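You operate a simulated robot arm through the tools that you are given. There is no shell and no other tool. Be economical: measure what you need, move in short steps, check, and stop when the job is done.

Carry out the task below with a simulated robot arm. There is one attempt and no reset: what you move stays moved.

Task
Move the green cup onto the yellow coaster, then wipe the black cover where it stood.
Fine: with the white pad damped on the blue pad; pad back. Set down upright: green cup. What is to be rubbed or washed off counts as gone when no trace of it is left.

It is judged by the outcome, as a careful person would: the job done as asked, and still so three seconds after it is handed in. It fails if anything else is knocked over, pushed out of place, dropped, spilled or broken. A push-on lid holds only when it is set on centred and level and pressed home; a screw cap is set on level and turned clockwise until tight.

Robot
A 7-joint arm with a two-finger parallel gripper, fixed in place. Base frame: the origin is at the foot of the arm, x ahead of it, y to its left, z up; the work surface is at about z = 470. Lengths are in mm, angles in rad, forces in N, time in s.
Its first joint turns from -2.897 to 2.897 rad. Payload 4.4 kg.
The tool frame sits at the grasp point between the pads (the TCP): z along the fingers, y along the line on which they close. The tips reach 23 mm beyond it. The gripper opens to 94 mm. The fingers are 38 mm wide and 10 mm thick; the gripper's body (54 by 96 mm) begins 39 mm behind the TCP.
Orientation is that of the tool frame in the base frame, as a unit quaternion [w, x, y, z]. With the fingers straight down and closing along the base's y, the tool's x points along the base's -x, its y along +y and its z along -z.

Tools
- The arm moves only by the tool apply_moves. Its argument "steps" is a list of rows, each a list of 7 numbers: the shift along the base's x, y, z in m, then the turn, a rotation vector about the base's x, y, z in rad, then the gripper command, from -1 (fully open) to 1 (shut), values between in proportion. In form: [[x, y, z, ax, ay, az, gripper], ...]. A call has 1 to 20 rows; each row is the pose to reach, as a shift and turn from the pose commanded when the call began. A row lasts 0.2 s, in which the tool goes at most 50 mm and 0.15 rad; a call with a longer step from one row to the next is refused whole, and so is a gripper value outside its range. A pose out of reach is approached as far as the arm can. The call stops where the force on the tool passes 40 N (or 10 N more than at its start, if that is more) or the arm is blocked; 0.2 s more then pass. The fingers move at their own pace (about 72 mm/s each) and stop on an object; they squeeze with about 31 N. The grip force told is the motor's: it shows also when the fingers shut on nothing. Time passes only in rows, and 0.2 s behind the last, so rows that repeat a pose let the fingers close. The reply holds the time, the measured pose of the TCP, the force on the tool along the base axes, the opening and the grip force, in the units named above and with some noise, with the torque about the TCP (base axes, N m) and any sound that the robot's microphone picked up.
- Cameras (640 x 400 px; columns grow to the right, rows downward): "scene" is fixed at [399.8, -499.4, 1319.9]; the picture's right is [0.99, -0.11, 0.00], its down [-0.07, -0.66, -0.75] and it looks along [0.08, 0.74, -0.66] (base axes); focal length 347 px, centre (320, 200). "wrist" rides on the gripper at [86, 16, -74] in the tool frame; the picture's right is [-0.18, 0.98, 0.00], its down [-0.58, -0.11, -0.81] and it looks along [-0.79, -0.15, 0.59] (tool axes); focal length 243 px, centre (320, 200). There is no depth. A picture from a camera that has moved, and an enlarged one, comes with that camera's place and axes in the base frame and with its lens.
- get_image(camera): a new picture of that camera. The clock stands still meanwhile.
- close_up(camera, box): a new picture of the part [left, top, right, bottom] of that camera's present view, enlarged. The clock stands still meanwhile.
- job_done(): hands the job in; it is judged then, once.

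Go step by step. Nothing tells you positions but the pictures and the camera data: compare them with the known pose of the tool, close in by small moves and look again before you grip or let go. The budget is 120 turns and 84 pictures, counting those below and the enlarged ones. Unless the task says otherwise, let go and move clear before handing in, and close with one line.

The tools are called after "Call:" as name(argument=value, ...) on one line, values as JSON. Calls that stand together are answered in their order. apply_moves: Moves the arm, as the interface text tells. Its arguments: {"type":"object","properties":{"steps":{"type":"array"}},"required":["steps"]} The other tools are called the same way: get_image (camera) takes a picture; close_up (camera, box) takes an enlarged picture of a part of a camera's view; job_done () hands the job in.

At the start:

```text
time_s: 0.0
eef_pos: [777.9, 331.6, 843.3]
tcp_rot: [0.0, 0.0, 1.0, -0.001]
contact_force: [0.3, 0.6, -0.1]
moment: [-0.02, -0.03, 0.0]
finger_gap: 93.7
finger_force: 0.1
```

scene: 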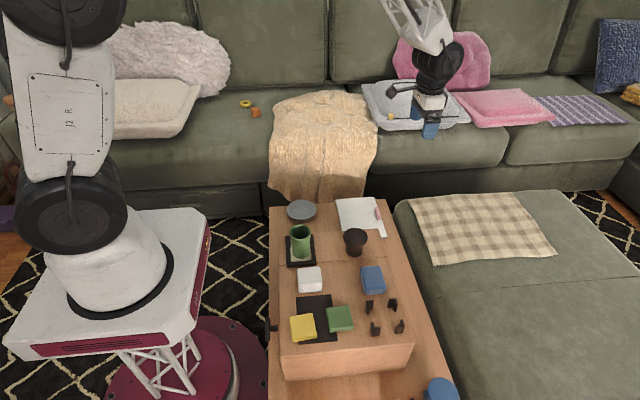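
wrist: 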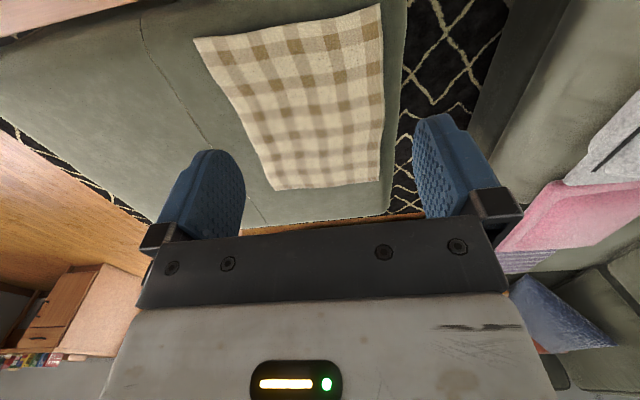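

I see the table with the green cup on a black cover, a white pad, a blue pad, and yellow and green squares. I'll take an enlarged view to locate them.

Call:
close_up(camera="scene", box=[260, 190, 420, 290])

Call:
close_up(camera="scene", box=[260, 260, 420, 360])

```text
4.00 times, centred on (340, 240) of scene
camera zoom: at [399.8, -499.4, 1319.9], right [0.99, -0.11, 0.0], down [-0.07, -0.66, -0.75], along [0.08, 0.74, -0.66], focal length 1386 px, centre (240, 40)
```

zoom: 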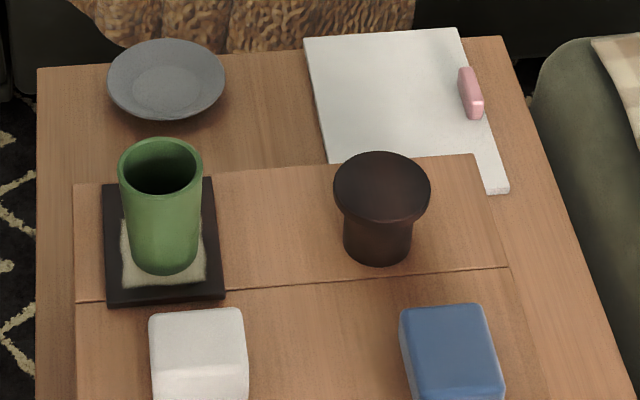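

```text
4.00 times, centred on (340, 310) of scene
camera zoom: at [399.8, -499.4, 1319.9], right [0.99, -0.11, 0.0], down [-0.07, -0.66, -0.75], along [0.08, 0.74, -0.66], focal length 1386 px, centre (240, -240)
```

zoom: 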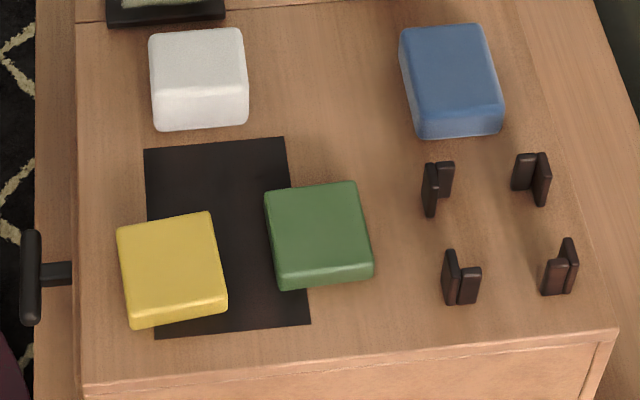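

The cup is near (416,192), the white pad near (434,94), the blue pad near (613,69) and the yellow coaster near (405,-50). I'll bring the hand over for a closer look.

Call:
apply_moves(steps=[[-0.037, -0.021, -0.005, 0, 0, 0, -1], [-0.075, -0.042, -0.01, 0, 0, 0, -1], [-0.112, -0.063, -0.015, 0, 0, 0, -1], [-0.15, -0.084, -0.02, 0, 0, 0, -1], [-0.187, -0.105, -0.03, 0, 0, 0, -1], [-0.225, -0.126, -0.04, 0, 0, 0, -1], [-0.262, -0.147, -0.055, 0, 0, 0, -1], [-0.3, -0.168, -0.07, 0, 0, 0, -1], [-0.337, -0.189, -0.085, 0, 0, 0, -1], [-0.375, -0.21, -0.1, 0, 0, 0, -1], [-0.412, -0.231, -0.12, 0, 0, 0, -1], [-0.448, -0.252, -0.143, 0, 0, 0, -1], [-0.448, -0.252, -0.143, 0, 0, 0, -1]])

Call:
get_image(camera="wrist")

Call:
get_image(camera="scene")

```text
time_s: 2.8
eef_pos: [329.4, 80.4, 699.8]
tcp_rot: [0.0, 0.0, 1.0, 0.0]
contact_force: [-0.2, 0.3, 0.8]
moment: [0.01, -0.05, 0.01]
finger_gap: 94.0
finger_force: 0.0
```

```text
79 pictures are left
camera wrist: at [241.6, 96.0, 772.3], right [0.18, 0.98, 0.0], down [0.58, -0.11, 0.81], along [0.79, -0.15, -0.59], focal length 243 px, centre (320, 200)
```

wrist: 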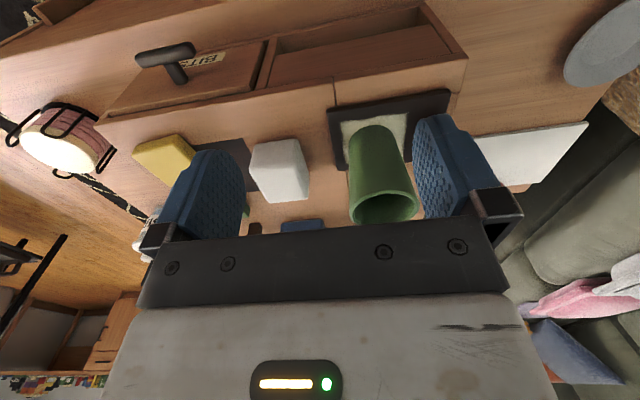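

```text
78 pictures are left
```

scene: 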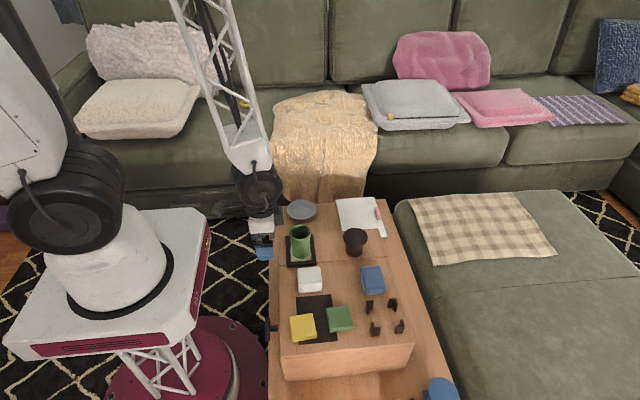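

Comparing the two views, everything stands on a raised chest whose top is at about z 570. That puts the cup near (415,118) with its rim at about z 660. I'll go above it and check.

Call:
apply_moves(steps=[[0.02, 0.01, 0.03, 0, 0, 0, -1], [0.06, 0.025, 0.035, 0, 0, 0, -1], [0.087, 0.038, 0.03, 0, 0, 0, -1], [0.087, 0.038, 0.01, 0, 0, 0, -1], [0.087, 0.038, 0.01, 0, 0, 0, -1]])

Call:
get_image(camera="wrist")

Call:
close_up(camera="scene", box=[260, 190, 420, 290])

```text
time_s: 4.0
eef_pos: [417.1, 119.5, 709.1]
tcp_rot: [0.0, -0.001, 1.0, 0.0]
contact_force: [-0.6, -0.4, 0.4]
moment: [0.02, -0.02, 0.01]
finger_gap: 94.1
finger_force: 0.0
```

```text
77 pictures are left
camera wrist: at [329.2, 134.0, 782.9], right [0.18, 0.98, 0.0], down [0.58, -0.11, 0.81], along [0.79, -0.15, -0.59], focal length 243 px, centre (320, 200)
```

wrist: 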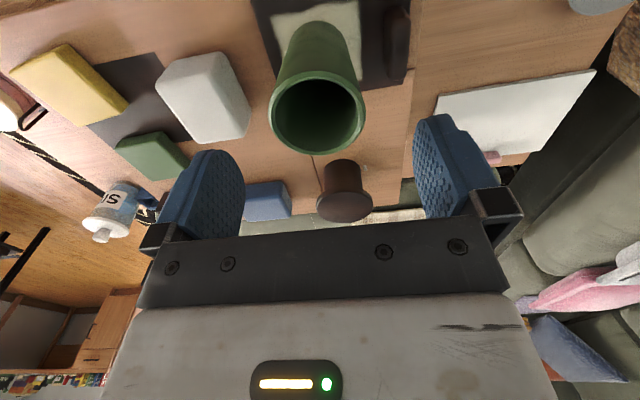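

```text
4.00 times, centred on (340, 240) of scene
camera zoom: at [399.8, -499.4, 1319.9], right [0.99, -0.11, 0.0], down [-0.07, -0.66, -0.75], along [0.08, 0.74, -0.66], focal length 1386 px, centre (240, 40)
```

zoom: 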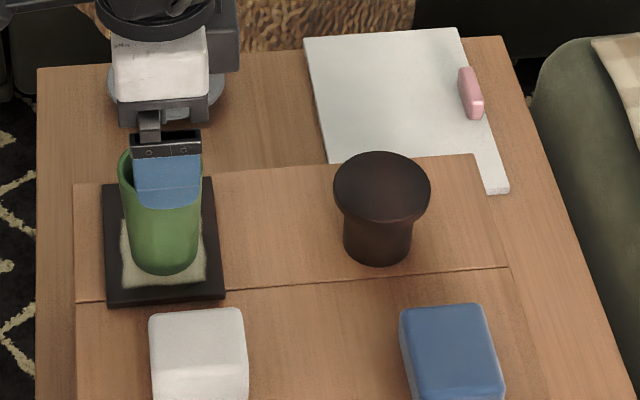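

The cup is centred near (411,118), so I'll correct slightly and descend around it.

Call:
apply_moves(steps=[[-0.005, -0.0015, 0, 0, 0, 0, -1], [-0.005, -0.0015, -0.02, 0, 0, 0, -1], [-0.005, -0.0015, -0.04, 0, 0, 0, -1], [-0.005, -0.0015, -0.055, 0, 0, 0, -1], [-0.005, -0.0015, -0.068, 0, 0, 0, -1], [-0.005, -0.0015, -0.068, 0, 0, 0, -1]])

Call:
get_image(camera="wrist")

Call:
close_up(camera="scene", box=[260, 190, 420, 290])

```text
time_s: 5.4
eef_pos: [409.9, 116.9, 640.6]
tcp_rot: [0.0, 0.0, 1.0, 0.0]
contact_force: [0.4, 0.0, -0.3]
moment: [0.0, -0.02, 0.02]
finger_gap: 94.1
finger_force: 0.1
```

```text
75 pictures are left
camera wrist: at [323.8, 132.5, 714.3], right [0.18, 0.98, 0.0], down [0.58, -0.11, 0.81], along [0.79, -0.15, -0.59], focal length 243 px, centre (320, 200)
```

wrist: 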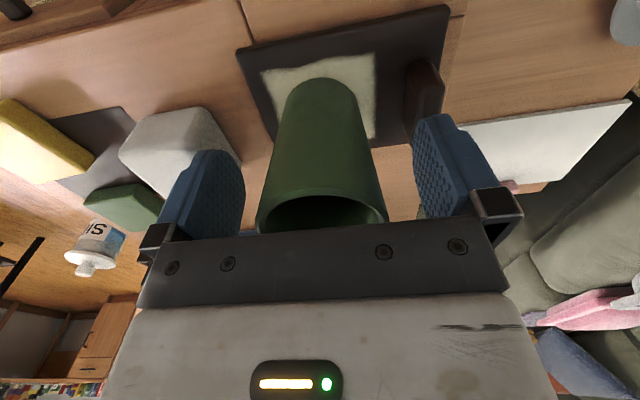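

```text
4.00 times, centred on (340, 240) of scene
camera zoom: at [399.8, -499.4, 1319.9], right [0.99, -0.11, 0.0], down [-0.07, -0.66, -0.75], along [0.08, 0.74, -0.66], focal length 1386 px, centre (240, 40)
```

zoom: 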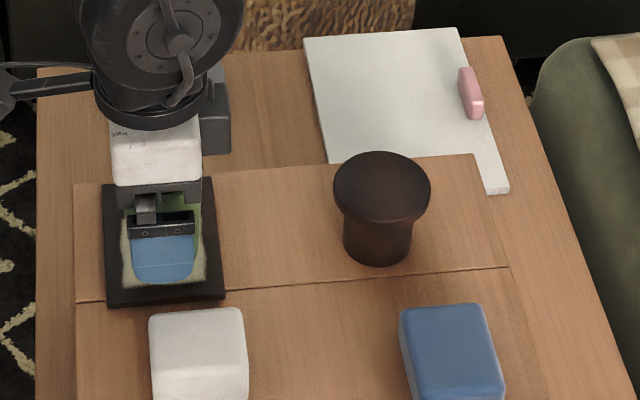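

The cup sits between the fingers. I'll close gently now.

Call:
apply_moves(steps=[[0, 0, 0, 0, 0, 0, 0], [0, 0, 0, 0, 0, 0, 0.5], [0, 0, 0, 0, 0, 0, 0.5], [0, 0, 0, 0, 0, 0, 0.5]])

Call:
get_image(camera="wrist")

```text
time_s: 6.4
eef_pos: [411.4, 116.3, 640.3]
tcp_rot: [0.0, 0.0, 1.0, 0.0]
contact_force: [-0.1, 0.1, 0.1]
moment: [0.01, 0.01, 0.01]
finger_gap: 52.5
finger_force: 31.0
```

```text
73 pictures are left
camera wrist: at [323.7, 132.4, 714.4], right [0.18, 0.98, 0.0], down [0.58, -0.11, 0.81], along [0.79, -0.15, -0.59], focal length 243 px, centre (320, 200)
```

wrist: 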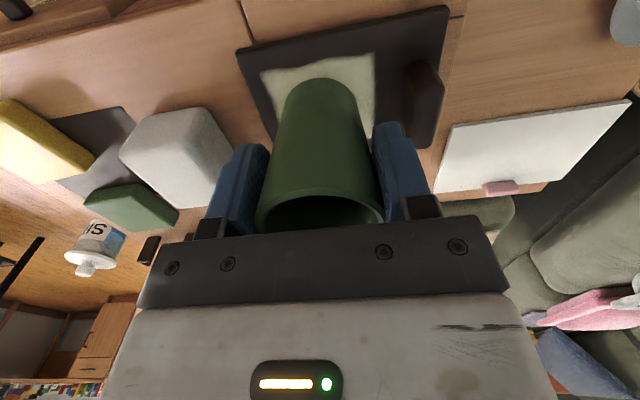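

The cup is held. I'll lift it straight up, and take a tight enlarged view of the yellow coaster to get its exact centre.

Call:
apply_moves(steps=[[0, 0, 0.02, 0, 0, 0, 0.5], [0, 0, 0.06, 0, 0, 0, 0.5], [0, 0, 0.1, 0, 0, 0, 0.5], [0, 0, 0.1, 0, 0, 0, 0.5]])

Call:
close_up(camera="scene", box=[280, 290, 360, 340])

Call:
get_image(camera="wrist")

Call:
close_up(camera="scene", box=[270, 210, 350, 260])

```text
time_s: 7.4
eef_pos: [410.8, 116.4, 741.2]
tcp_rot: [0.001, 0.0, 1.0, 0.0]
contact_force: [1.1, 0.0, -0.2]
moment: [0.04, 0.03, -0.01]
finger_gap: 52.7
finger_force: 30.8
```

```text
8.00 times, centred on (320, 315) of scene
camera zoom: at [399.8, -499.4, 1319.9], right [0.99, -0.11, 0.0], down [-0.07, -0.66, -0.75], along [0.08, 0.74, -0.66], focal length 2773 px, centre (320, -720)
```

zoom: 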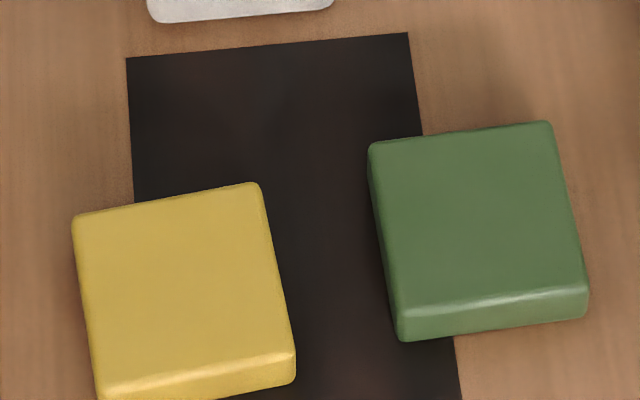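

```text
71 pictures are left
camera wrist: at [323.4, 131.8, 815.0], right [0.18, 0.98, 0.0], down [0.58, -0.11, 0.81], along [0.79, -0.15, -0.59], focal length 243 px, centre (320, 200)
```

wrist: 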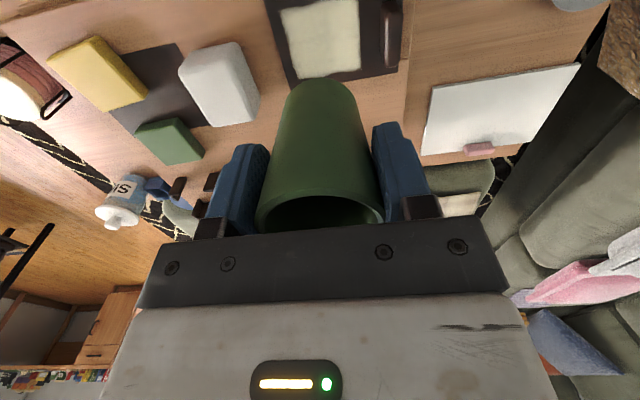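

```text
8.00 times, centred on (310, 235) of scene
camera zoom: at [399.8, -499.4, 1319.9], right [0.99, -0.11, 0.0], down [-0.07, -0.66, -0.75], along [0.08, 0.74, -0.66], focal length 2773 px, centre (400, -80)
```

zoom: 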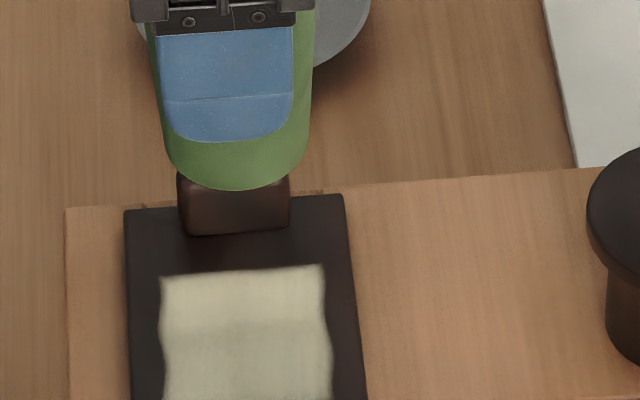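

The cup is up, and I can see the cream stain on the black cover. The cover also has a raised dark block at its far end. I'll enlarge the wrist view to triangulate the coaster and its height.

Call:
close_up(camera="wrist", box=[40, 10, 280, 160])

Call:
close_up(camera="wrist", box=[250, 0, 410, 100])

Call:
close_up(camera="scene", box=[270, 230, 350, 280])

```text
2.67 times, centred on (160, 85) of wrist
camera zoom: at [323.4, 131.8, 815.0], right [0.18, 0.98, 0.0], down [0.58, -0.11, 0.81], along [0.79, -0.15, -0.59], focal length 647 px, centre (747, 507)
```

zoom: 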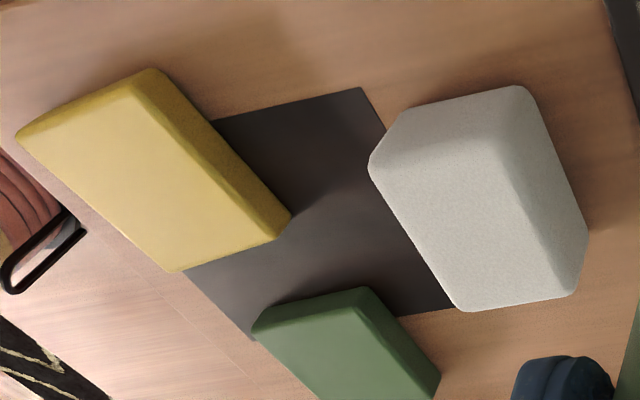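

```text
4.00 times, centred on (330, 50) of wrist
camera zoom: at [323.4, 131.8, 815.0], right [0.18, 0.98, 0.0], down [0.58, -0.11, 0.81], along [0.79, -0.15, -0.59], focal length 970 px, centre (280, 800)
```

zoom: 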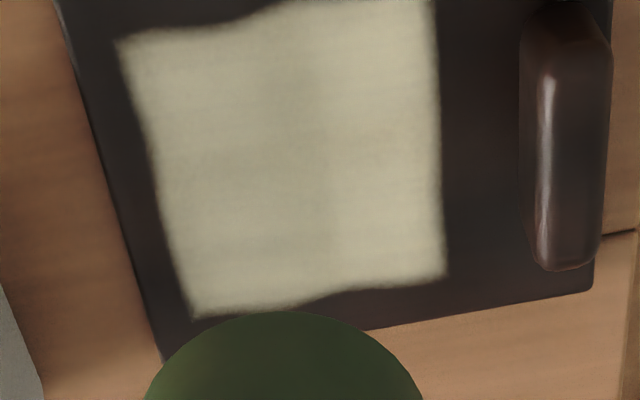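

```text
8.00 times, centred on (310, 255) of scene
camera zoom: at [399.8, -499.4, 1319.9], right [0.99, -0.11, 0.0], down [-0.07, -0.66, -0.75], along [0.08, 0.74, -0.66], focal length 2773 px, centre (400, -240)
```

zoom: 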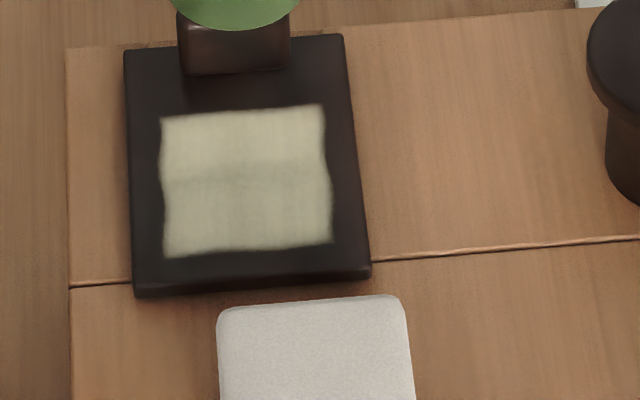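

The yellow top centre triangulates to about (403,-101,584), and the cup's base in the grip is about 58 mm below the TCP. I'll carry the cup over and lower it partway.

Call:
apply_moves(steps=[[-0.001, -0.03, 0, 0, 0, 0, 0.5], [-0.002, -0.07, 0, 0, 0, 0, 0.5], [-0.004, -0.11, 0, 0, 0, 0, 0.5], [-0.006, -0.15, 0, 0, 0, 0, 0.5], [-0.0075, -0.19, 0, 0, 0, 0, 0.5], [-0.0075, -0.2175, 0, 0, 0, 0, 0.5], [-0.0075, -0.2175, -0.03, 0, 0, 0, 0.5], [-0.0075, -0.2175, -0.06, 0, 0, 0, 0.5], [-0.0075, -0.2175, -0.075, 0, 0, 0, 0.5], [-0.0075, -0.2175, -0.075, 0, 0, 0, 0.5]])

Call:
get_image(camera="wrist")

Call:
close_up(camera="scene", box=[260, 260, 380, 335])

```text
time_s: 9.6
eef_pos: [404.1, -100.7, 665.7]
tcp_rot: [0.0, 0.0, 1.0, 0.0]
contact_force: [0.0, 0.5, -0.6]
moment: [0.0, 0.03, -0.01]
finger_gap: 52.8
finger_force: 31.1
```

```text
66 pictures are left
camera wrist: at [317.1, -85.1, 740.1], right [0.18, 0.98, 0.0], down [0.58, -0.11, 0.81], along [0.79, -0.15, -0.59], focal length 243 px, centre (320, 200)
```

wrist: 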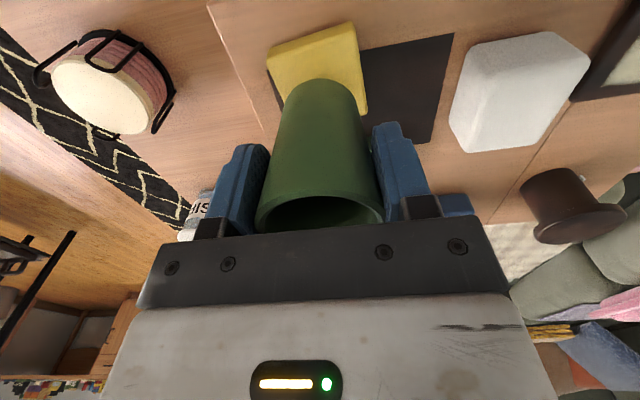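

```text
5.33 times, centred on (320, 298) of scene
camera zoom: at [399.8, -499.4, 1319.9], right [0.99, -0.11, 0.0], down [-0.07, -0.66, -0.75], along [0.08, 0.74, -0.66], focal length 1848 px, centre (320, -320)
```

zoom: 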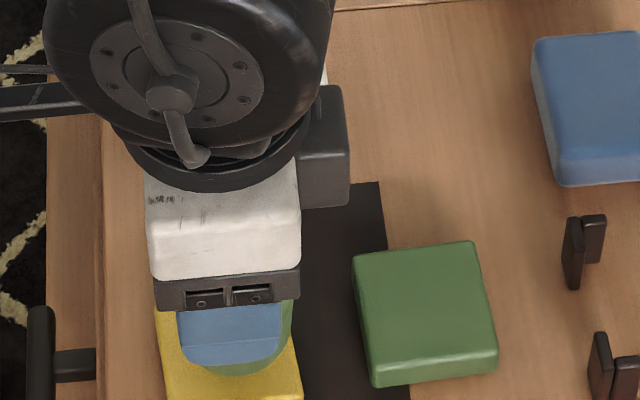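

The alignment matches: the cup is centred over the coaster. I'll lower it gently and watch the force.

Call:
apply_moves(steps=[[0, 0, -0.01, 0, 0, 0, 0.5], [0, 0, -0.016, 0, 0, 0, 0.5], [0, 0, -0.018, 0, 0, 0, 0.5], [0, 0, -0.02, 0, 0, 0, 0.5]])

Call:
get_image(camera="wrist")

```text
time_s: 10.6
eef_pos: [404.5, -99.1, 646.6]
tcp_rot: [0.0, -0.001, 1.0, 0.0]
contact_force: [1.5, 0.6, 20.7]
moment: [0.0, -0.21, 0.0]
finger_gap: 52.9
finger_force: 30.8
```

```text
64 pictures are left
camera wrist: at [317.3, -85.1, 720.3], right [0.18, 0.98, 0.0], down [0.58, -0.11, 0.81], along [0.79, -0.15, -0.59], focal length 243 px, centre (320, 200)
```

wrist: 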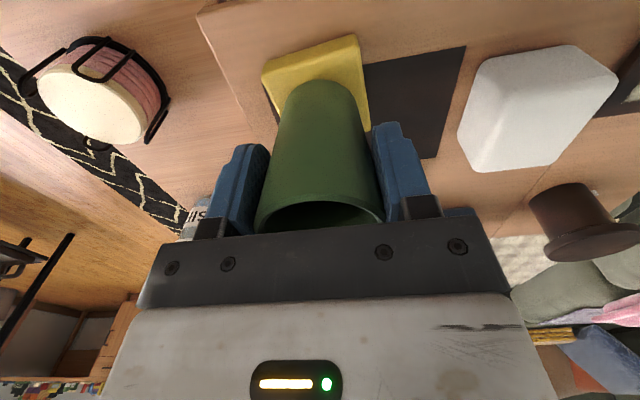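

Contact at z 646.6 with 20 N, so the cup is seated. I'll ease off, open the fingers and look.

Call:
apply_moves(steps=[[0, 0, 0.0005, 0, 0, 0, -0.1], [0, 0, 0.0005, 0, 0, 0, -0.3], [0, 0, 0.0005, 0, 0, 0, -1], [0, 0, 0.0005, 0, 0, 0, -1]])

Call:
get_image(camera="wrist")

```text
time_s: 11.6
eef_pos: [402.6, -101.4, 647.5]
tcp_rot: [0.001, -0.001, 1.0, 0.0]
contact_force: [0.1, 0.1, 0.1]
moment: [0.03, -0.01, -0.02]
finger_gap: 94.0
finger_force: 0.2
```

```text
63 pictures are left
camera wrist: at [316.5, -84.9, 720.3], right [0.18, 0.98, 0.0], down [0.58, -0.11, 0.81], along [0.79, -0.15, -0.59], focal length 243 px, centre (320, 200)
```

wrist: 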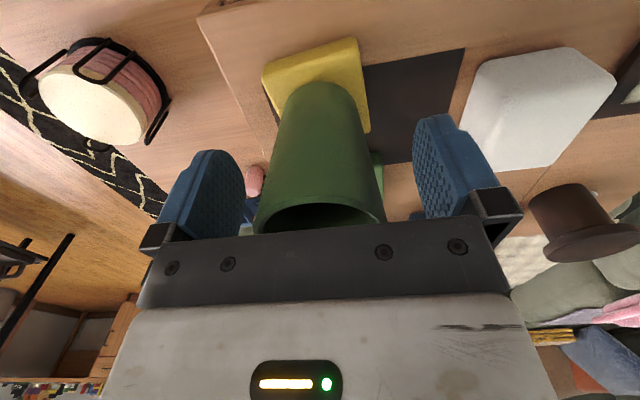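

The cup stands free and level. Next I'll rise straight up and turn the gripper by -90° so it can take the white pad by its x-sides, at about (428,16) with its top at about z 602, clear of the cover.

Call:
apply_moves(steps=[[0, 0, 0.02, 0, 0, 0, -1], [0, 0, 0.06, 0, 0, 0, -1], [0, 0, 0.1, 0, 0, 0, -1], [0, 0.01, 0.1, 0, 0, -0.14, -1], [0, 0.02, 0.1, 0, 0, -0.28, -1], [0.005, 0.03, 0.1, 0, 0, -0.42, -1], [0.01, 0.045, 0.1, 0, 0, -0.56, -1], [0.015, 0.06, 0.1, 0, 0, -0.7, -1], [0.02, 0.075, 0.1, 0, 0, -0.84, -1], [0.025, 0.09, 0.1, 0, 0, -0.98, -1], [0.025, 0.105, 0.1, 0, 0, -1.12, -1], [0.025, 0.117, 0.1, 0, 0, -1.26, -1], [0.025, 0.117, 0.1, 0, 0, -1.4, -1], [0.025, 0.117, 0.1, 0, 0, -1.5, -1], [0.025, 0.117, 0.1, 0, 0, -1.5708, -1], [0.025, 0.117, 0.1, 0, 0, -1.5708, -1]])

Call:
get_image(camera="wrist")

Call:
get_image(camera="scene")

```text
time_s: 15.0
eef_pos: [430.2, 16.1, 748.5]
tcp_rot: [0.0, 0.708, 0.706, 0.0]
contact_force: [0.2, 0.3, 0.8]
moment: [0.0, 0.0, 0.01]
finger_gap: 93.9
finger_force: 0.0
```

```text
62 pictures are left
camera wrist: at [444.5, 102.2, 820.5], right [0.98, -0.19, 0.0], down [-0.11, -0.58, 0.81], along [-0.15, -0.79, -0.59], focal length 243 px, centre (320, 200)
```

wrist: 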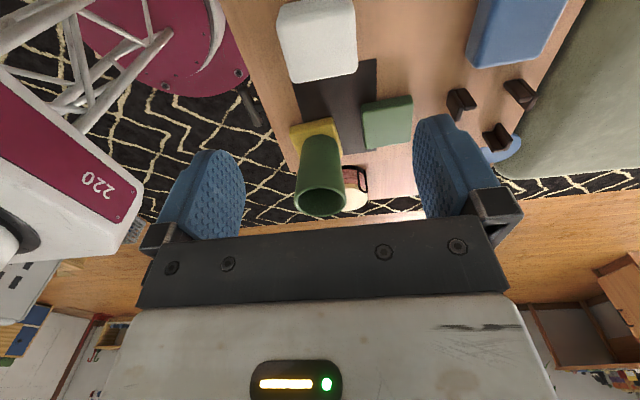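

```text
61 pictures are left
```

scene: 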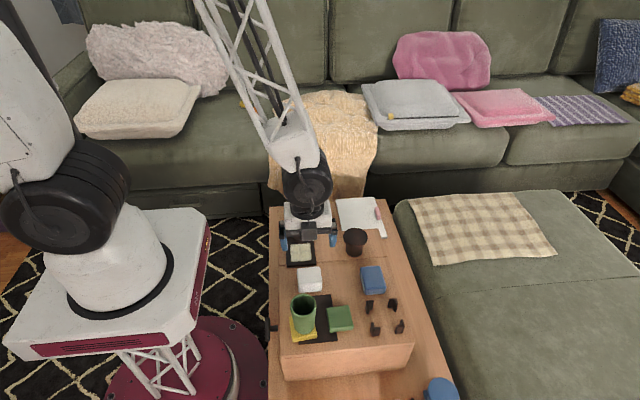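

The pad is centred near (428,18) under the hand. I'll go down partway and check again.

Call:
apply_moves(steps=[[-0.002, 0.002, -0.04, 0, 0, 0, -1], [-0.002, 0.002, -0.08, 0, 0, 0, -1], [-0.002, 0.002, -0.1, 0, 0, 0, -1], [-0.002, 0.002, -0.1, 0, 0, 0, -1]])

Call:
get_image(camera="wrist")

Call:
close_up(camera="scene", box=[260, 230, 380, 305])

```text
time_s: 16.0
eef_pos: [426.7, 19.2, 646.7]
tcp_rot: [0.0, 0.707, 0.707, 0.0]
contact_force: [-0.5, -1.1, 0.1]
moment: [-0.02, -0.03, 0.03]
finger_gap: 93.6
finger_force: 0.0
```

```text
60 pictures are left
camera wrist: at [442.7, 104.5, 720.2], right [0.98, -0.18, 0.0], down [-0.11, -0.58, 0.81], along [-0.15, -0.79, -0.59], focal length 243 px, centre (320, 200)
```

wrist: 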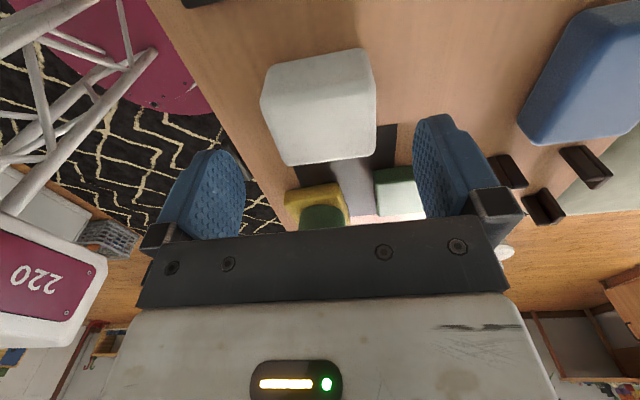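

```text
5.33 times, centred on (320, 268) of scene
camera zoom: at [399.8, -499.4, 1319.9], right [0.99, -0.11, 0.0], down [-0.07, -0.66, -0.75], along [0.08, 0.74, -0.66], focal length 1848 px, centre (320, -160)
```

zoom: 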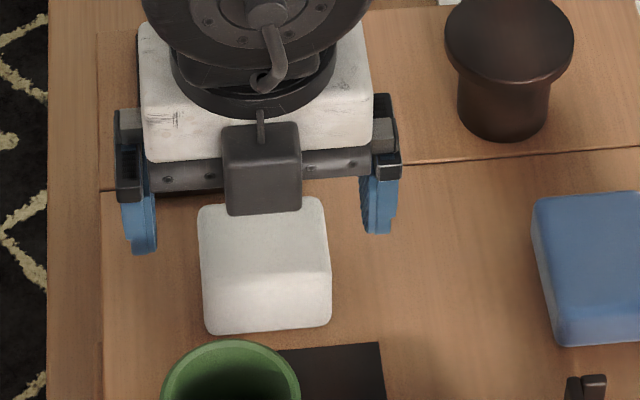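

The pad is about 62 mm wide and 38 mm thick, centred at about (428,15). I'll lower around it so that the tips stay about 10 mm above the chest, then grip.

Call:
apply_moves(steps=[[0.001, -0.004, -0.02, 0, 0, 0, -1], [0.001, -0.004, -0.035, 0, 0, 0, -1], [0.001, -0.004, -0.045, 0, 0, 0, -1], [0.001, -0.004, -0.048, 0, 0, 0, -1], [0.001, -0.004, -0.048, 0, 0, 0, -1]])

Call:
get_image(camera="wrist")

Call:
close_up(camera="scene", box=[260, 230, 380, 305])

```text
time_s: 17.2
eef_pos: [427.6, 13.9, 600.2]
tcp_rot: [0.0, 0.707, 0.707, 0.0]
contact_force: [0.0, -0.1, 0.0]
moment: [0.02, -0.01, 0.0]
finger_gap: 94.1
finger_force: 0.1
```

```text
58 pictures are left
camera wrist: at [443.4, 100.4, 672.7], right [0.98, -0.18, 0.0], down [-0.11, -0.58, 0.81], along [-0.15, -0.79, -0.59], focal length 243 px, centre (320, 200)
```

wrist: 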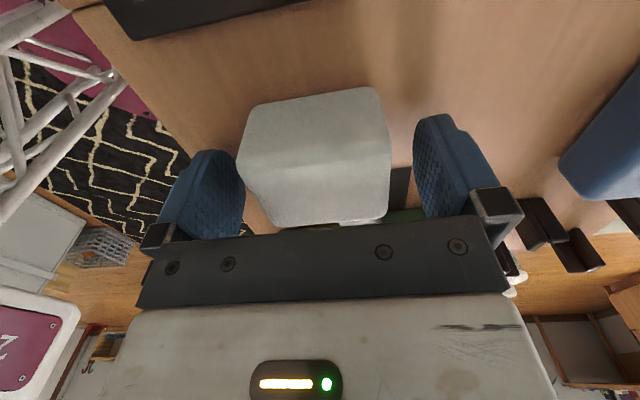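

```text
5.33 times, centred on (320, 268) of scene
camera zoom: at [399.8, -499.4, 1319.9], right [0.99, -0.11, 0.0], down [-0.07, -0.66, -0.75], along [0.08, 0.74, -0.66], focal length 1848 px, centre (320, -160)
```

zoom: 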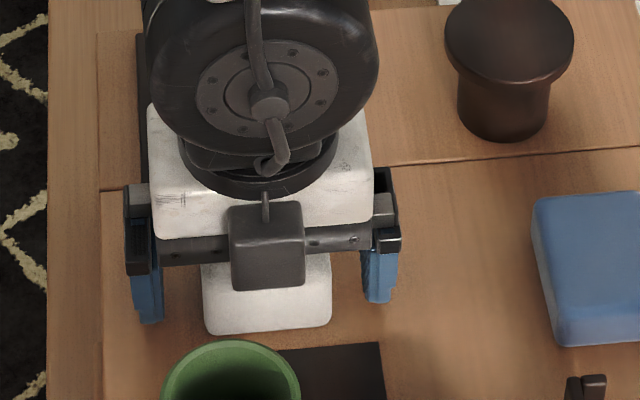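

The pad is centred between the fingers, so I'll grip it.

Call:
apply_moves(steps=[[0, 0, 0, 0, 0, 0, 0], [0, 0, 0, 0, 0, 0, 0.3], [0, 0, 0, 0, 0, 0, 0.5], [0, 0, 0, 0, 0, 0, 0.5]])

Call:
get_image(camera="wrist")

```text
time_s: 18.2
eef_pos: [428.3, 14.0, 599.7]
tcp_rot: [0.0, 0.707, 0.707, 0.0]
contact_force: [0.3, -0.1, -0.4]
moment: [-0.03, 0.02, -0.02]
finger_gap: 59.4
finger_force: 30.8
```

```text
56 pictures are left
camera wrist: at [443.4, 100.4, 672.7], right [0.98, -0.18, 0.0], down [-0.11, -0.58, 0.81], along [-0.15, -0.79, -0.59], focal length 243 px, centre (320, 200)
```

wrist: 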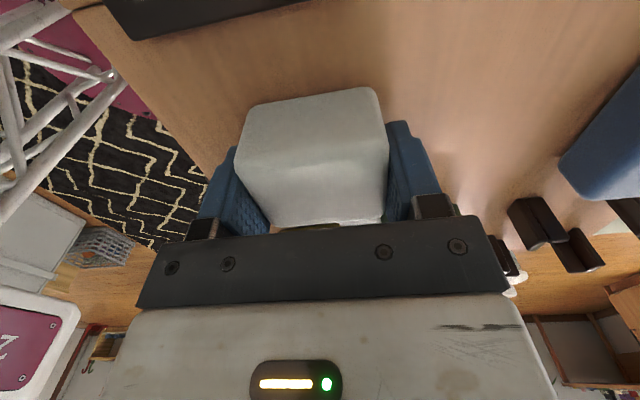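

The pad is gripped, and its home is TCP (428,14,600). I'll lift it and go over the blue pad at about (586,0).

Call:
apply_moves(steps=[[0, 0, 0.02, 0, 0, 0, 0.5], [0, 0, 0.06, 0, 0, 0, 0.5], [0, 0, 0.1, 0, 0, 0, 0.5], [0.04, -0.003, 0.1, 0, 0, 0, 0.5], [0.08, -0.006, 0.1, 0, 0, 0, 0.5], [0.12, -0.01, 0.1, 0, 0, 0, 0.5], [0.158, -0.014, 0.1, 0, 0, 0, 0.5], [0.158, -0.014, 0.1, 0, 0, 0, 0.5]])

Call:
get_image(camera="wrist")

Call:
get_image(camera="scene")

```text
time_s: 20.0
eef_pos: [585.7, -0.6, 699.8]
tcp_rot: [0.0, 0.707, 0.707, 0.0]
contact_force: [-0.1, 0.1, -0.2]
moment: [0.04, -0.03, 0.03]
finger_gap: 59.2
finger_force: 30.9
```

```text
55 pictures are left
camera wrist: at [602.2, 86.2, 772.8], right [0.98, -0.18, 0.0], down [-0.11, -0.58, 0.81], along [-0.15, -0.79, -0.59], focal length 243 px, centre (320, 200)
```

wrist: 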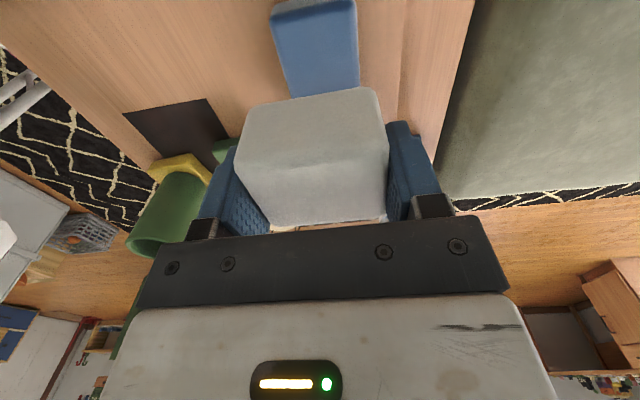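

```text
54 pictures are left
```

scene: 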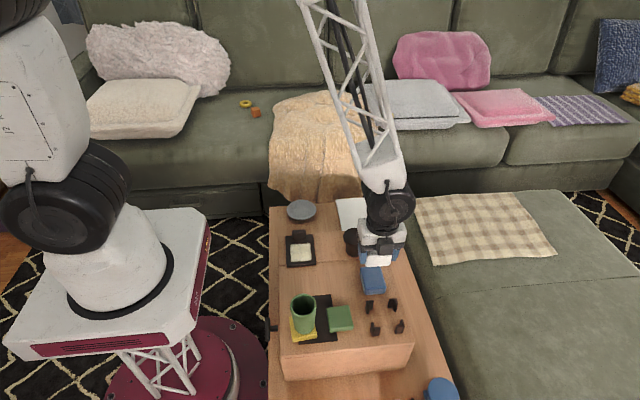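

The blue pad is centred at about (586,3) with its top at about z 600. I'll lower the white pad onto it until I feel contact.

Call:
apply_moves(steps=[[0, 0.004, -0.03, 0, 0, 0, 0.5], [0, 0.004, -0.048, 0, 0, 0, 0.5], [0, 0.004, -0.053, 0, 0, 0, 0.5], [0, 0.004, -0.056, 0, 0, 0, 0.5], [0, 0.004, -0.059, 0, 0, 0, 0.5], [0, 0.004, -0.061, 0, 0, 0, 0.5], [0, 0.004, -0.063, 0, 0, 0, 0.5], [0, 0.004, -0.065, 0, 0, 0, 0.5]])

Call:
get_image(camera="wrist")

```text
time_s: 21.8
eef_pos: [585.7, 4.5, 634.6]
tcp_rot: [0.0, 0.707, 0.708, -0.001]
contact_force: [0.7, 0.9, -1.0]
moment: [0.02, 0.01, 0.03]
finger_gap: 59.3
finger_force: 31.7
```

```text
53 pictures are left
camera wrist: at [601.4, 90.4, 707.6], right [0.98, -0.18, 0.0], down [-0.11, -0.58, 0.81], along [-0.15, -0.79, -0.59], focal length 243 px, centre (320, 200)
```

wrist: 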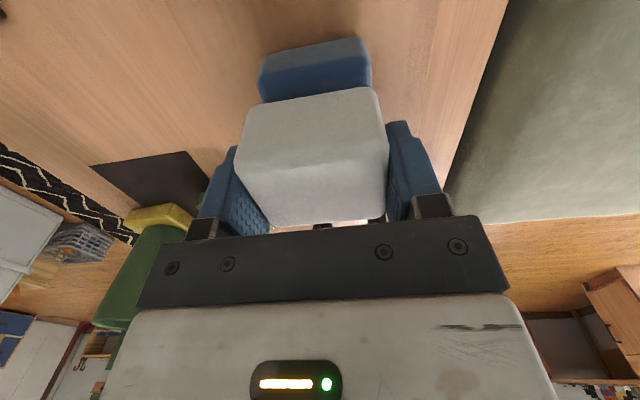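

No contact yet. I'll go on down in fine steps.

Call:
apply_moves(steps=[[0, 0, -0.0015, 0, 0, 0, 0.5], [0, 0, -0.003, 0, 0, 0, 0.5], [0, 0, -0.0045, 0, 0, 0, 0.5], [0, 0, -0.006, 0, 0, 0, 0.5], [0, 0, -0.0075, 0, 0, 0, 0.5]])

```text
time_s: 23.0
eef_pos: [587.4, 3.8, 627.2]
tcp_rot: [0.0, 0.707, 0.707, 0.001]
contact_force: [-6.5, -1.1, 37.3]
moment: [0.05, 0.22, 0.01]
finger_gap: 59.3
finger_force: 31.0
```

Contact now, at 37 N. I'll ease off slightly and hold so that the pad takes up water.

Call:
apply_moves(steps=[[0, 0, 0.0005, 0, 0, 0, 0.5], [0, 0, 0.0005, 0, 0, 0, 0.5], [0, 0, 0.0005, 0, 0, 0, 0.5], [0, 0, 0.0005, 0, 0, 0, 0.5], [0, 0, 0.0005, 0, 0, 0, 0.5]])

Call:
get_image(camera="wrist")

```text
time_s: 24.2
eef_pos: [585.8, 4.2, 627.8]
tcp_rot: [-0.001, 0.707, 0.707, -0.001]
contact_force: [2.8, -0.3, 31.2]
moment: [0.04, -0.23, -0.04]
finger_gap: 59.2
finger_force: 30.2
```

```text
52 pictures are left
camera wrist: at [601.5, 90.2, 700.7], right [0.98, -0.18, 0.0], down [-0.11, -0.58, 0.81], along [-0.15, -0.79, -0.59], focal length 243 px, centre (320, 200)
```

wrist: 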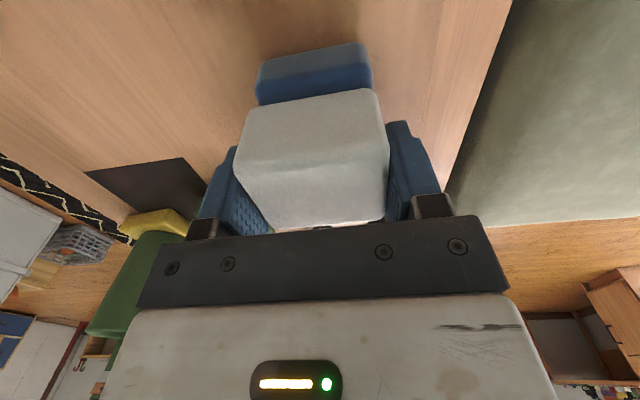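

The pad should be damp now. I'll lift it and carry it above the stain, which is centred near (412,120), then look before touching down.

Call:
apply_moves(steps=[[0, 0, 0.02, 0, 0, 0, 0.5], [0, 0, 0.05, 0, 0, 0, 0.5], [0, 0, 0.075, 0, 0, 0, 0.5], [-0.035, 0.023, 0.075, 0, 0, 0, 0.5], [-0.075, 0.05, 0.075, 0, 0, 0, 0.5], [-0.115, 0.075, 0.075, 0, 0, 0, 0.5], [-0.15, 0.1, 0.075, 0, 0, 0, 0.5], [-0.174, 0.116, 0.075, 0, 0, 0, 0.5], [-0.174, 0.116, 0.05, 0, 0, 0, 0.5], [-0.174, 0.116, 0.02, 0, 0, 0, 0.5], [-0.174, 0.116, 0.02, 0, 0, 0, 0.5]])

Call:
get_image(camera="wrist")

Call:
close_up(camera="scene", box=[260, 210, 400, 297])

```text
time_s: 26.6
eef_pos: [412.9, 120.3, 648.3]
tcp_rot: [0.0, 0.707, 0.707, 0.0]
contact_force: [0.0, 0.0, 0.3]
moment: [0.02, -0.03, -0.01]
finger_gap: 59.3
finger_force: 30.8
```

```text
51 pictures are left
camera wrist: at [427.5, 206.3, 721.7], right [0.98, -0.18, 0.0], down [-0.11, -0.58, 0.81], along [-0.15, -0.79, -0.59], focal length 243 px, centre (320, 200)
```

wrist: 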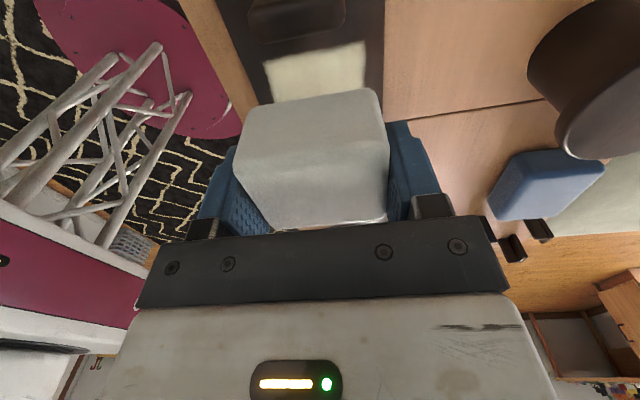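

```text
4.57 times, centred on (330, 254) of scene
camera zoom: at [399.8, -499.4, 1319.9], right [0.99, -0.11, 0.0], down [-0.07, -0.66, -0.75], along [0.08, 0.74, -0.66], focal length 1584 px, centre (274, -45)
```

zoom: 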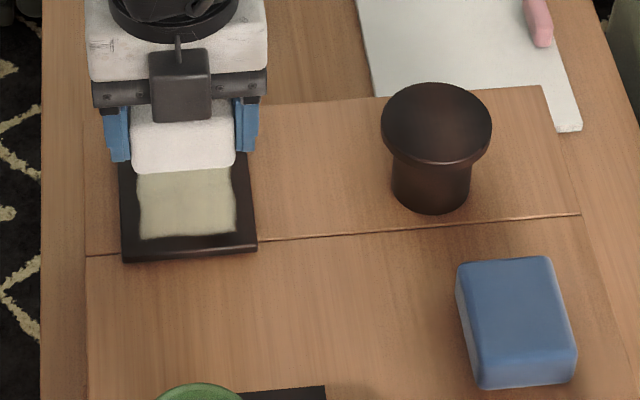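

The pad is above the stain, which spans about x 387–441 and y 90–149. I'll lower it until it touches.

Call:
apply_moves(steps=[[0, -0.002, -0.015, 0, 0, 0, 0.5], [0, -0.002, -0.025, 0, 0, 0, 0.5], [0, -0.002, -0.03, 0, 0, 0, 0.5], [0, -0.002, -0.0325, 0, 0, 0, 0.5], [0, -0.002, -0.034, 0, 0, 0, 0.5], [0, -0.002, -0.0355, 0, 0, 0, 0.5]])

```text
time_s: 28.0
eef_pos: [412.2, 118.0, 613.0]
tcp_rot: [0.0, 0.707, 0.707, 0.001]
contact_force: [-0.8, 0.2, -0.2]
moment: [0.01, -0.02, 0.02]
finger_gap: 59.3
finger_force: 30.7
```

Call:
apply_moves(steps=[[0, 0, -0.001, 0, 0, 0, 0.5], [0, 0, -0.002, 0, 0, 0, 0.5], [0, 0, -0.003, 0, 0, 0, 0.5]])

```text
time_s: 28.8
eef_pos: [412.1, 118.5, 608.1]
tcp_rot: [0.0, 0.707, 0.708, 0.0]
contact_force: [0.1, 0.5, -0.2]
moment: [-0.02, 0.0, 0.0]
finger_gap: 59.1
finger_force: 31.3
```

Still no contact at z 608. I'll continue down in 1 mm steps.

Call:
apply_moves(steps=[[0, 0, -0.001, 0, 0, 0, 0.5], [0, 0, -0.002, 0, 0, 0, 0.5], [0, 0, -0.002, 0, 0, 0, 0.5]])

```text
time_s: 29.6
eef_pos: [412.4, 118.7, 607.1]
tcp_rot: [0.0, 0.707, 0.708, -0.001]
contact_force: [-7.5, 0.3, 35.3]
moment: [-0.01, 0.19, 0.0]
finger_gap: 59.1
finger_force: 31.5
```

Contact, and it's stiff. I'll ease up 1 mm and make a short first stroke to see whether the cover stays put.

Call:
apply_moves(steps=[[0, 0, 0.001, 0, 0, 0, 0.5], [0.006, 0, 0.001, 0, 0, 0, 0.5], [0.0, 0, 0.001, 0, 0, 0, 0.5], [-0.006, 0, 0.001, 0, 0, 0, 0.5], [0, 0, 0.001, 0, 0, 0, 0.5]])

Call:
close_up(camera="scene", box=[260, 210, 400, 297])

Call:
get_image(camera="wrist")

```text
time_s: 30.8
eef_pos: [412.9, 118.5, 607.1]
tcp_rot: [0.0, 0.707, 0.707, 0.0]
contact_force: [-1.3, 0.2, 2.3]
moment: [-0.07, -0.02, 0.0]
finger_gap: 59.2
finger_force: 30.8
```

```text
4.57 times, centred on (330, 254) of scene
camera zoom: at [399.8, -499.4, 1319.9], right [0.99, -0.11, 0.0], down [-0.07, -0.66, -0.75], along [0.08, 0.74, -0.66], focal length 1584 px, centre (274, -45)
```

zoom: 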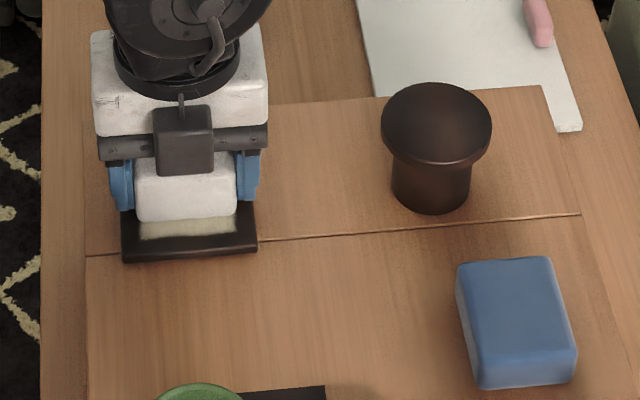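

```text
48 pictures are left
camera wrist: at [427.6, 204.0, 680.8], right [0.98, -0.18, 0.0], down [-0.11, -0.58, 0.81], along [-0.15, -0.79, -0.59], focal length 243 px, centre (320, 200)
```

wrist: 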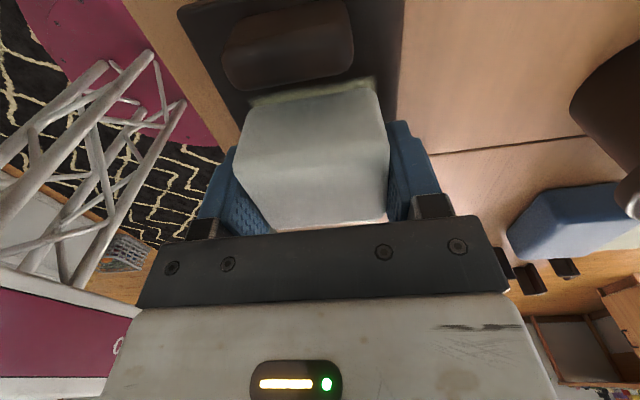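

The cover hasn't moved, and I have light contact of about 2 N. I'll add a little pressure and wipe in a serpentine over the whole stain.

Call:
apply_moves(steps=[[0, 0, -0.0004, 0, 0, 0, 0.5], [0.009, 0, -0.0004, 0, 0, 0, 0.5], [0.009, 0.008, -0.0004, 0, 0, 0, 0.5], [0, 0.008, -0.0004, 0, 0, 0, 0.5], [-0.009, 0.008, -0.0004, 0, 0, 0, 0.5], [-0.009, 0.013, -0.0004, 0, 0, 0, 0.5], [0, 0.013, -0.0004, 0, 0, 0, 0.5], [0.009, 0.013, -0.0004, 0, 0, 0, 0.5], [0.009, 0.005, -0.0004, 0, 0, 0, 0.5], [0.009, -0.005, -0.0004, 0, 0, 0, 0.5], [0.009, -0.013, -0.0004, 0, 0, 0, 0.5], [0, -0.013, -0.0004, 0, 0, 0, 0.5], [-0.009, -0.013, -0.0004, 0, 0, 0, 0.5], [-0.009, -0.005, -0.0004, 0, 0, 0, 0.5], [-0.009, 0.005, -0.0004, 0, 0, 0, 0.5], [-0.009, 0.013, -0.0004, 0, 0, 0, 0.5], [0, 0.008, -0.0004, 0, 0, 0, 0.5], [0, 0, -0.0004, 0, 0, 0, 0.5]])

Call:
close_up(camera="scene", box=[260, 210, 400, 297])

Call:
get_image(camera="wrist")

```text
time_s: 34.3
eef_pos: [404.3, 130.5, 607.5]
tcp_rot: [-0.001, 0.707, 0.708, -0.002]
contact_force: [-3.8, -0.1, 15.7]
moment: [0.02, -0.07, 0.07]
finger_gap: 59.3
finger_force: 31.0
stopped in row 17: the force on the tool passed its limit at 42 N (the readings are from after the stop); the commanded pose is now the measured one
```

```text
4.57 times, centred on (330, 254) of scene
camera zoom: at [399.8, -499.4, 1319.9], right [0.99, -0.11, 0.0], down [-0.07, -0.66, -0.75], along [0.08, 0.74, -0.66], focal length 1584 px, centre (274, -45)
```

zoom: 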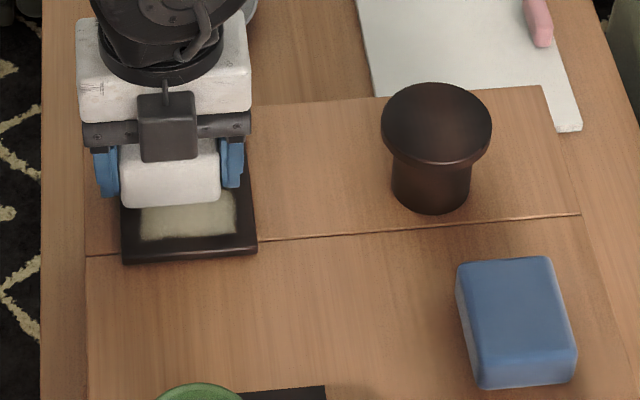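

```text
46 pictures are left
camera wrist: at [419.4, 215.7, 679.9], right [0.98, -0.18, 0.0], down [-0.11, -0.58, 0.81], along [-0.15, -0.79, -0.59], focal length 243 px, centre (320, 200)
```

wrist: 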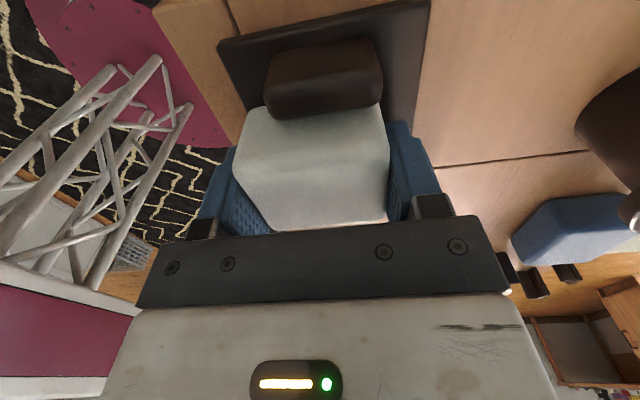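

The stain is thinning, and the stop came as I neared the back block. I'll keep wiping, working in long strokes towards the front.

Call:
apply_moves(steps=[[0.008, -0.002, 0, 0, 0, 0, 0.5], [0.018, -0.002, 0, 0, 0, 0, 0.5], [0.018, -0.01, 0, 0, 0, 0, 0.5], [0.008, -0.01, 0, 0, 0, 0, 0.5], [-0.002, -0.01, 0, 0, 0, 0, 0.5], [-0.002, -0.018, 0, 0, 0, 0, 0.5], [0.008, -0.018, 0, 0, 0, 0, 0.5], [0.018, -0.018, 0, 0, 0, 0, 0.5], [0.018, -0.025, 0, 0, 0, 0, 0.5], [0.008, -0.025, 0, 0, 0, 0, 0.5], [-0.002, -0.025, 0, 0, 0, 0, 0.5], [-0.002, -0.032, 0, 0, 0, 0, 0.5], [0.008, -0.032, 0, 0, 0, 0, 0.5], [0.018, -0.032, 0, 0, 0, 0, 0.5], [0.014, -0.022, 0, 0, 0, 0, 0.5], [0.01, -0.012, 0, 0, 0, 0, 0.5], [0.004, -0.022, 0, 0, 0, 0, 0.5], [0.0, -0.032, 0, 0, 0, 0, 0.5]])

Call:
close_up(camera="scene", box=[260, 210, 400, 297])

Call:
get_image(camera="wrist")

```text
time_s: 38.1
eef_pos: [403.9, 98.1, 607.1]
tcp_rot: [0.0, 0.707, 0.707, -0.002]
contact_force: [5.3, 0.9, 9.8]
moment: [0.03, -0.19, -0.01]
finger_gap: 59.5
finger_force: 30.9
```

```text
4.57 times, centred on (330, 254) of scene
camera zoom: at [399.8, -499.4, 1319.9], right [0.99, -0.11, 0.0], down [-0.07, -0.66, -0.75], along [0.08, 0.74, -0.66], focal length 1584 px, centre (274, -45)
```

zoom: 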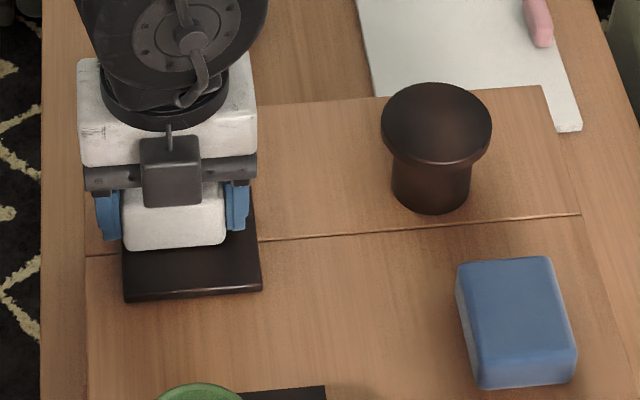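

```text
44 pictures are left
camera wrist: at [419.6, 183.5, 679.7], right [0.98, -0.18, 0.0], down [-0.11, -0.58, 0.81], along [-0.15, -0.79, -0.59], focal length 243 px, centre (320, 200)
```

wrist: 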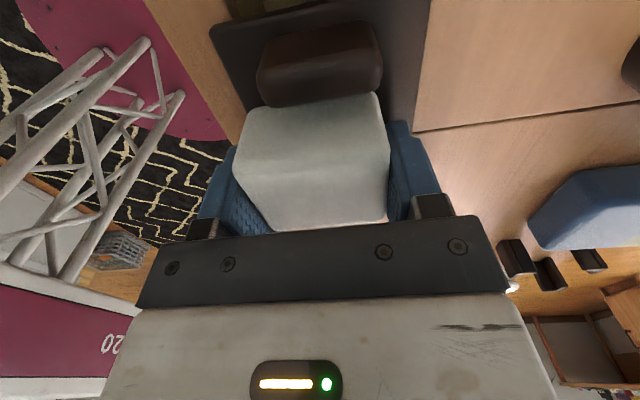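

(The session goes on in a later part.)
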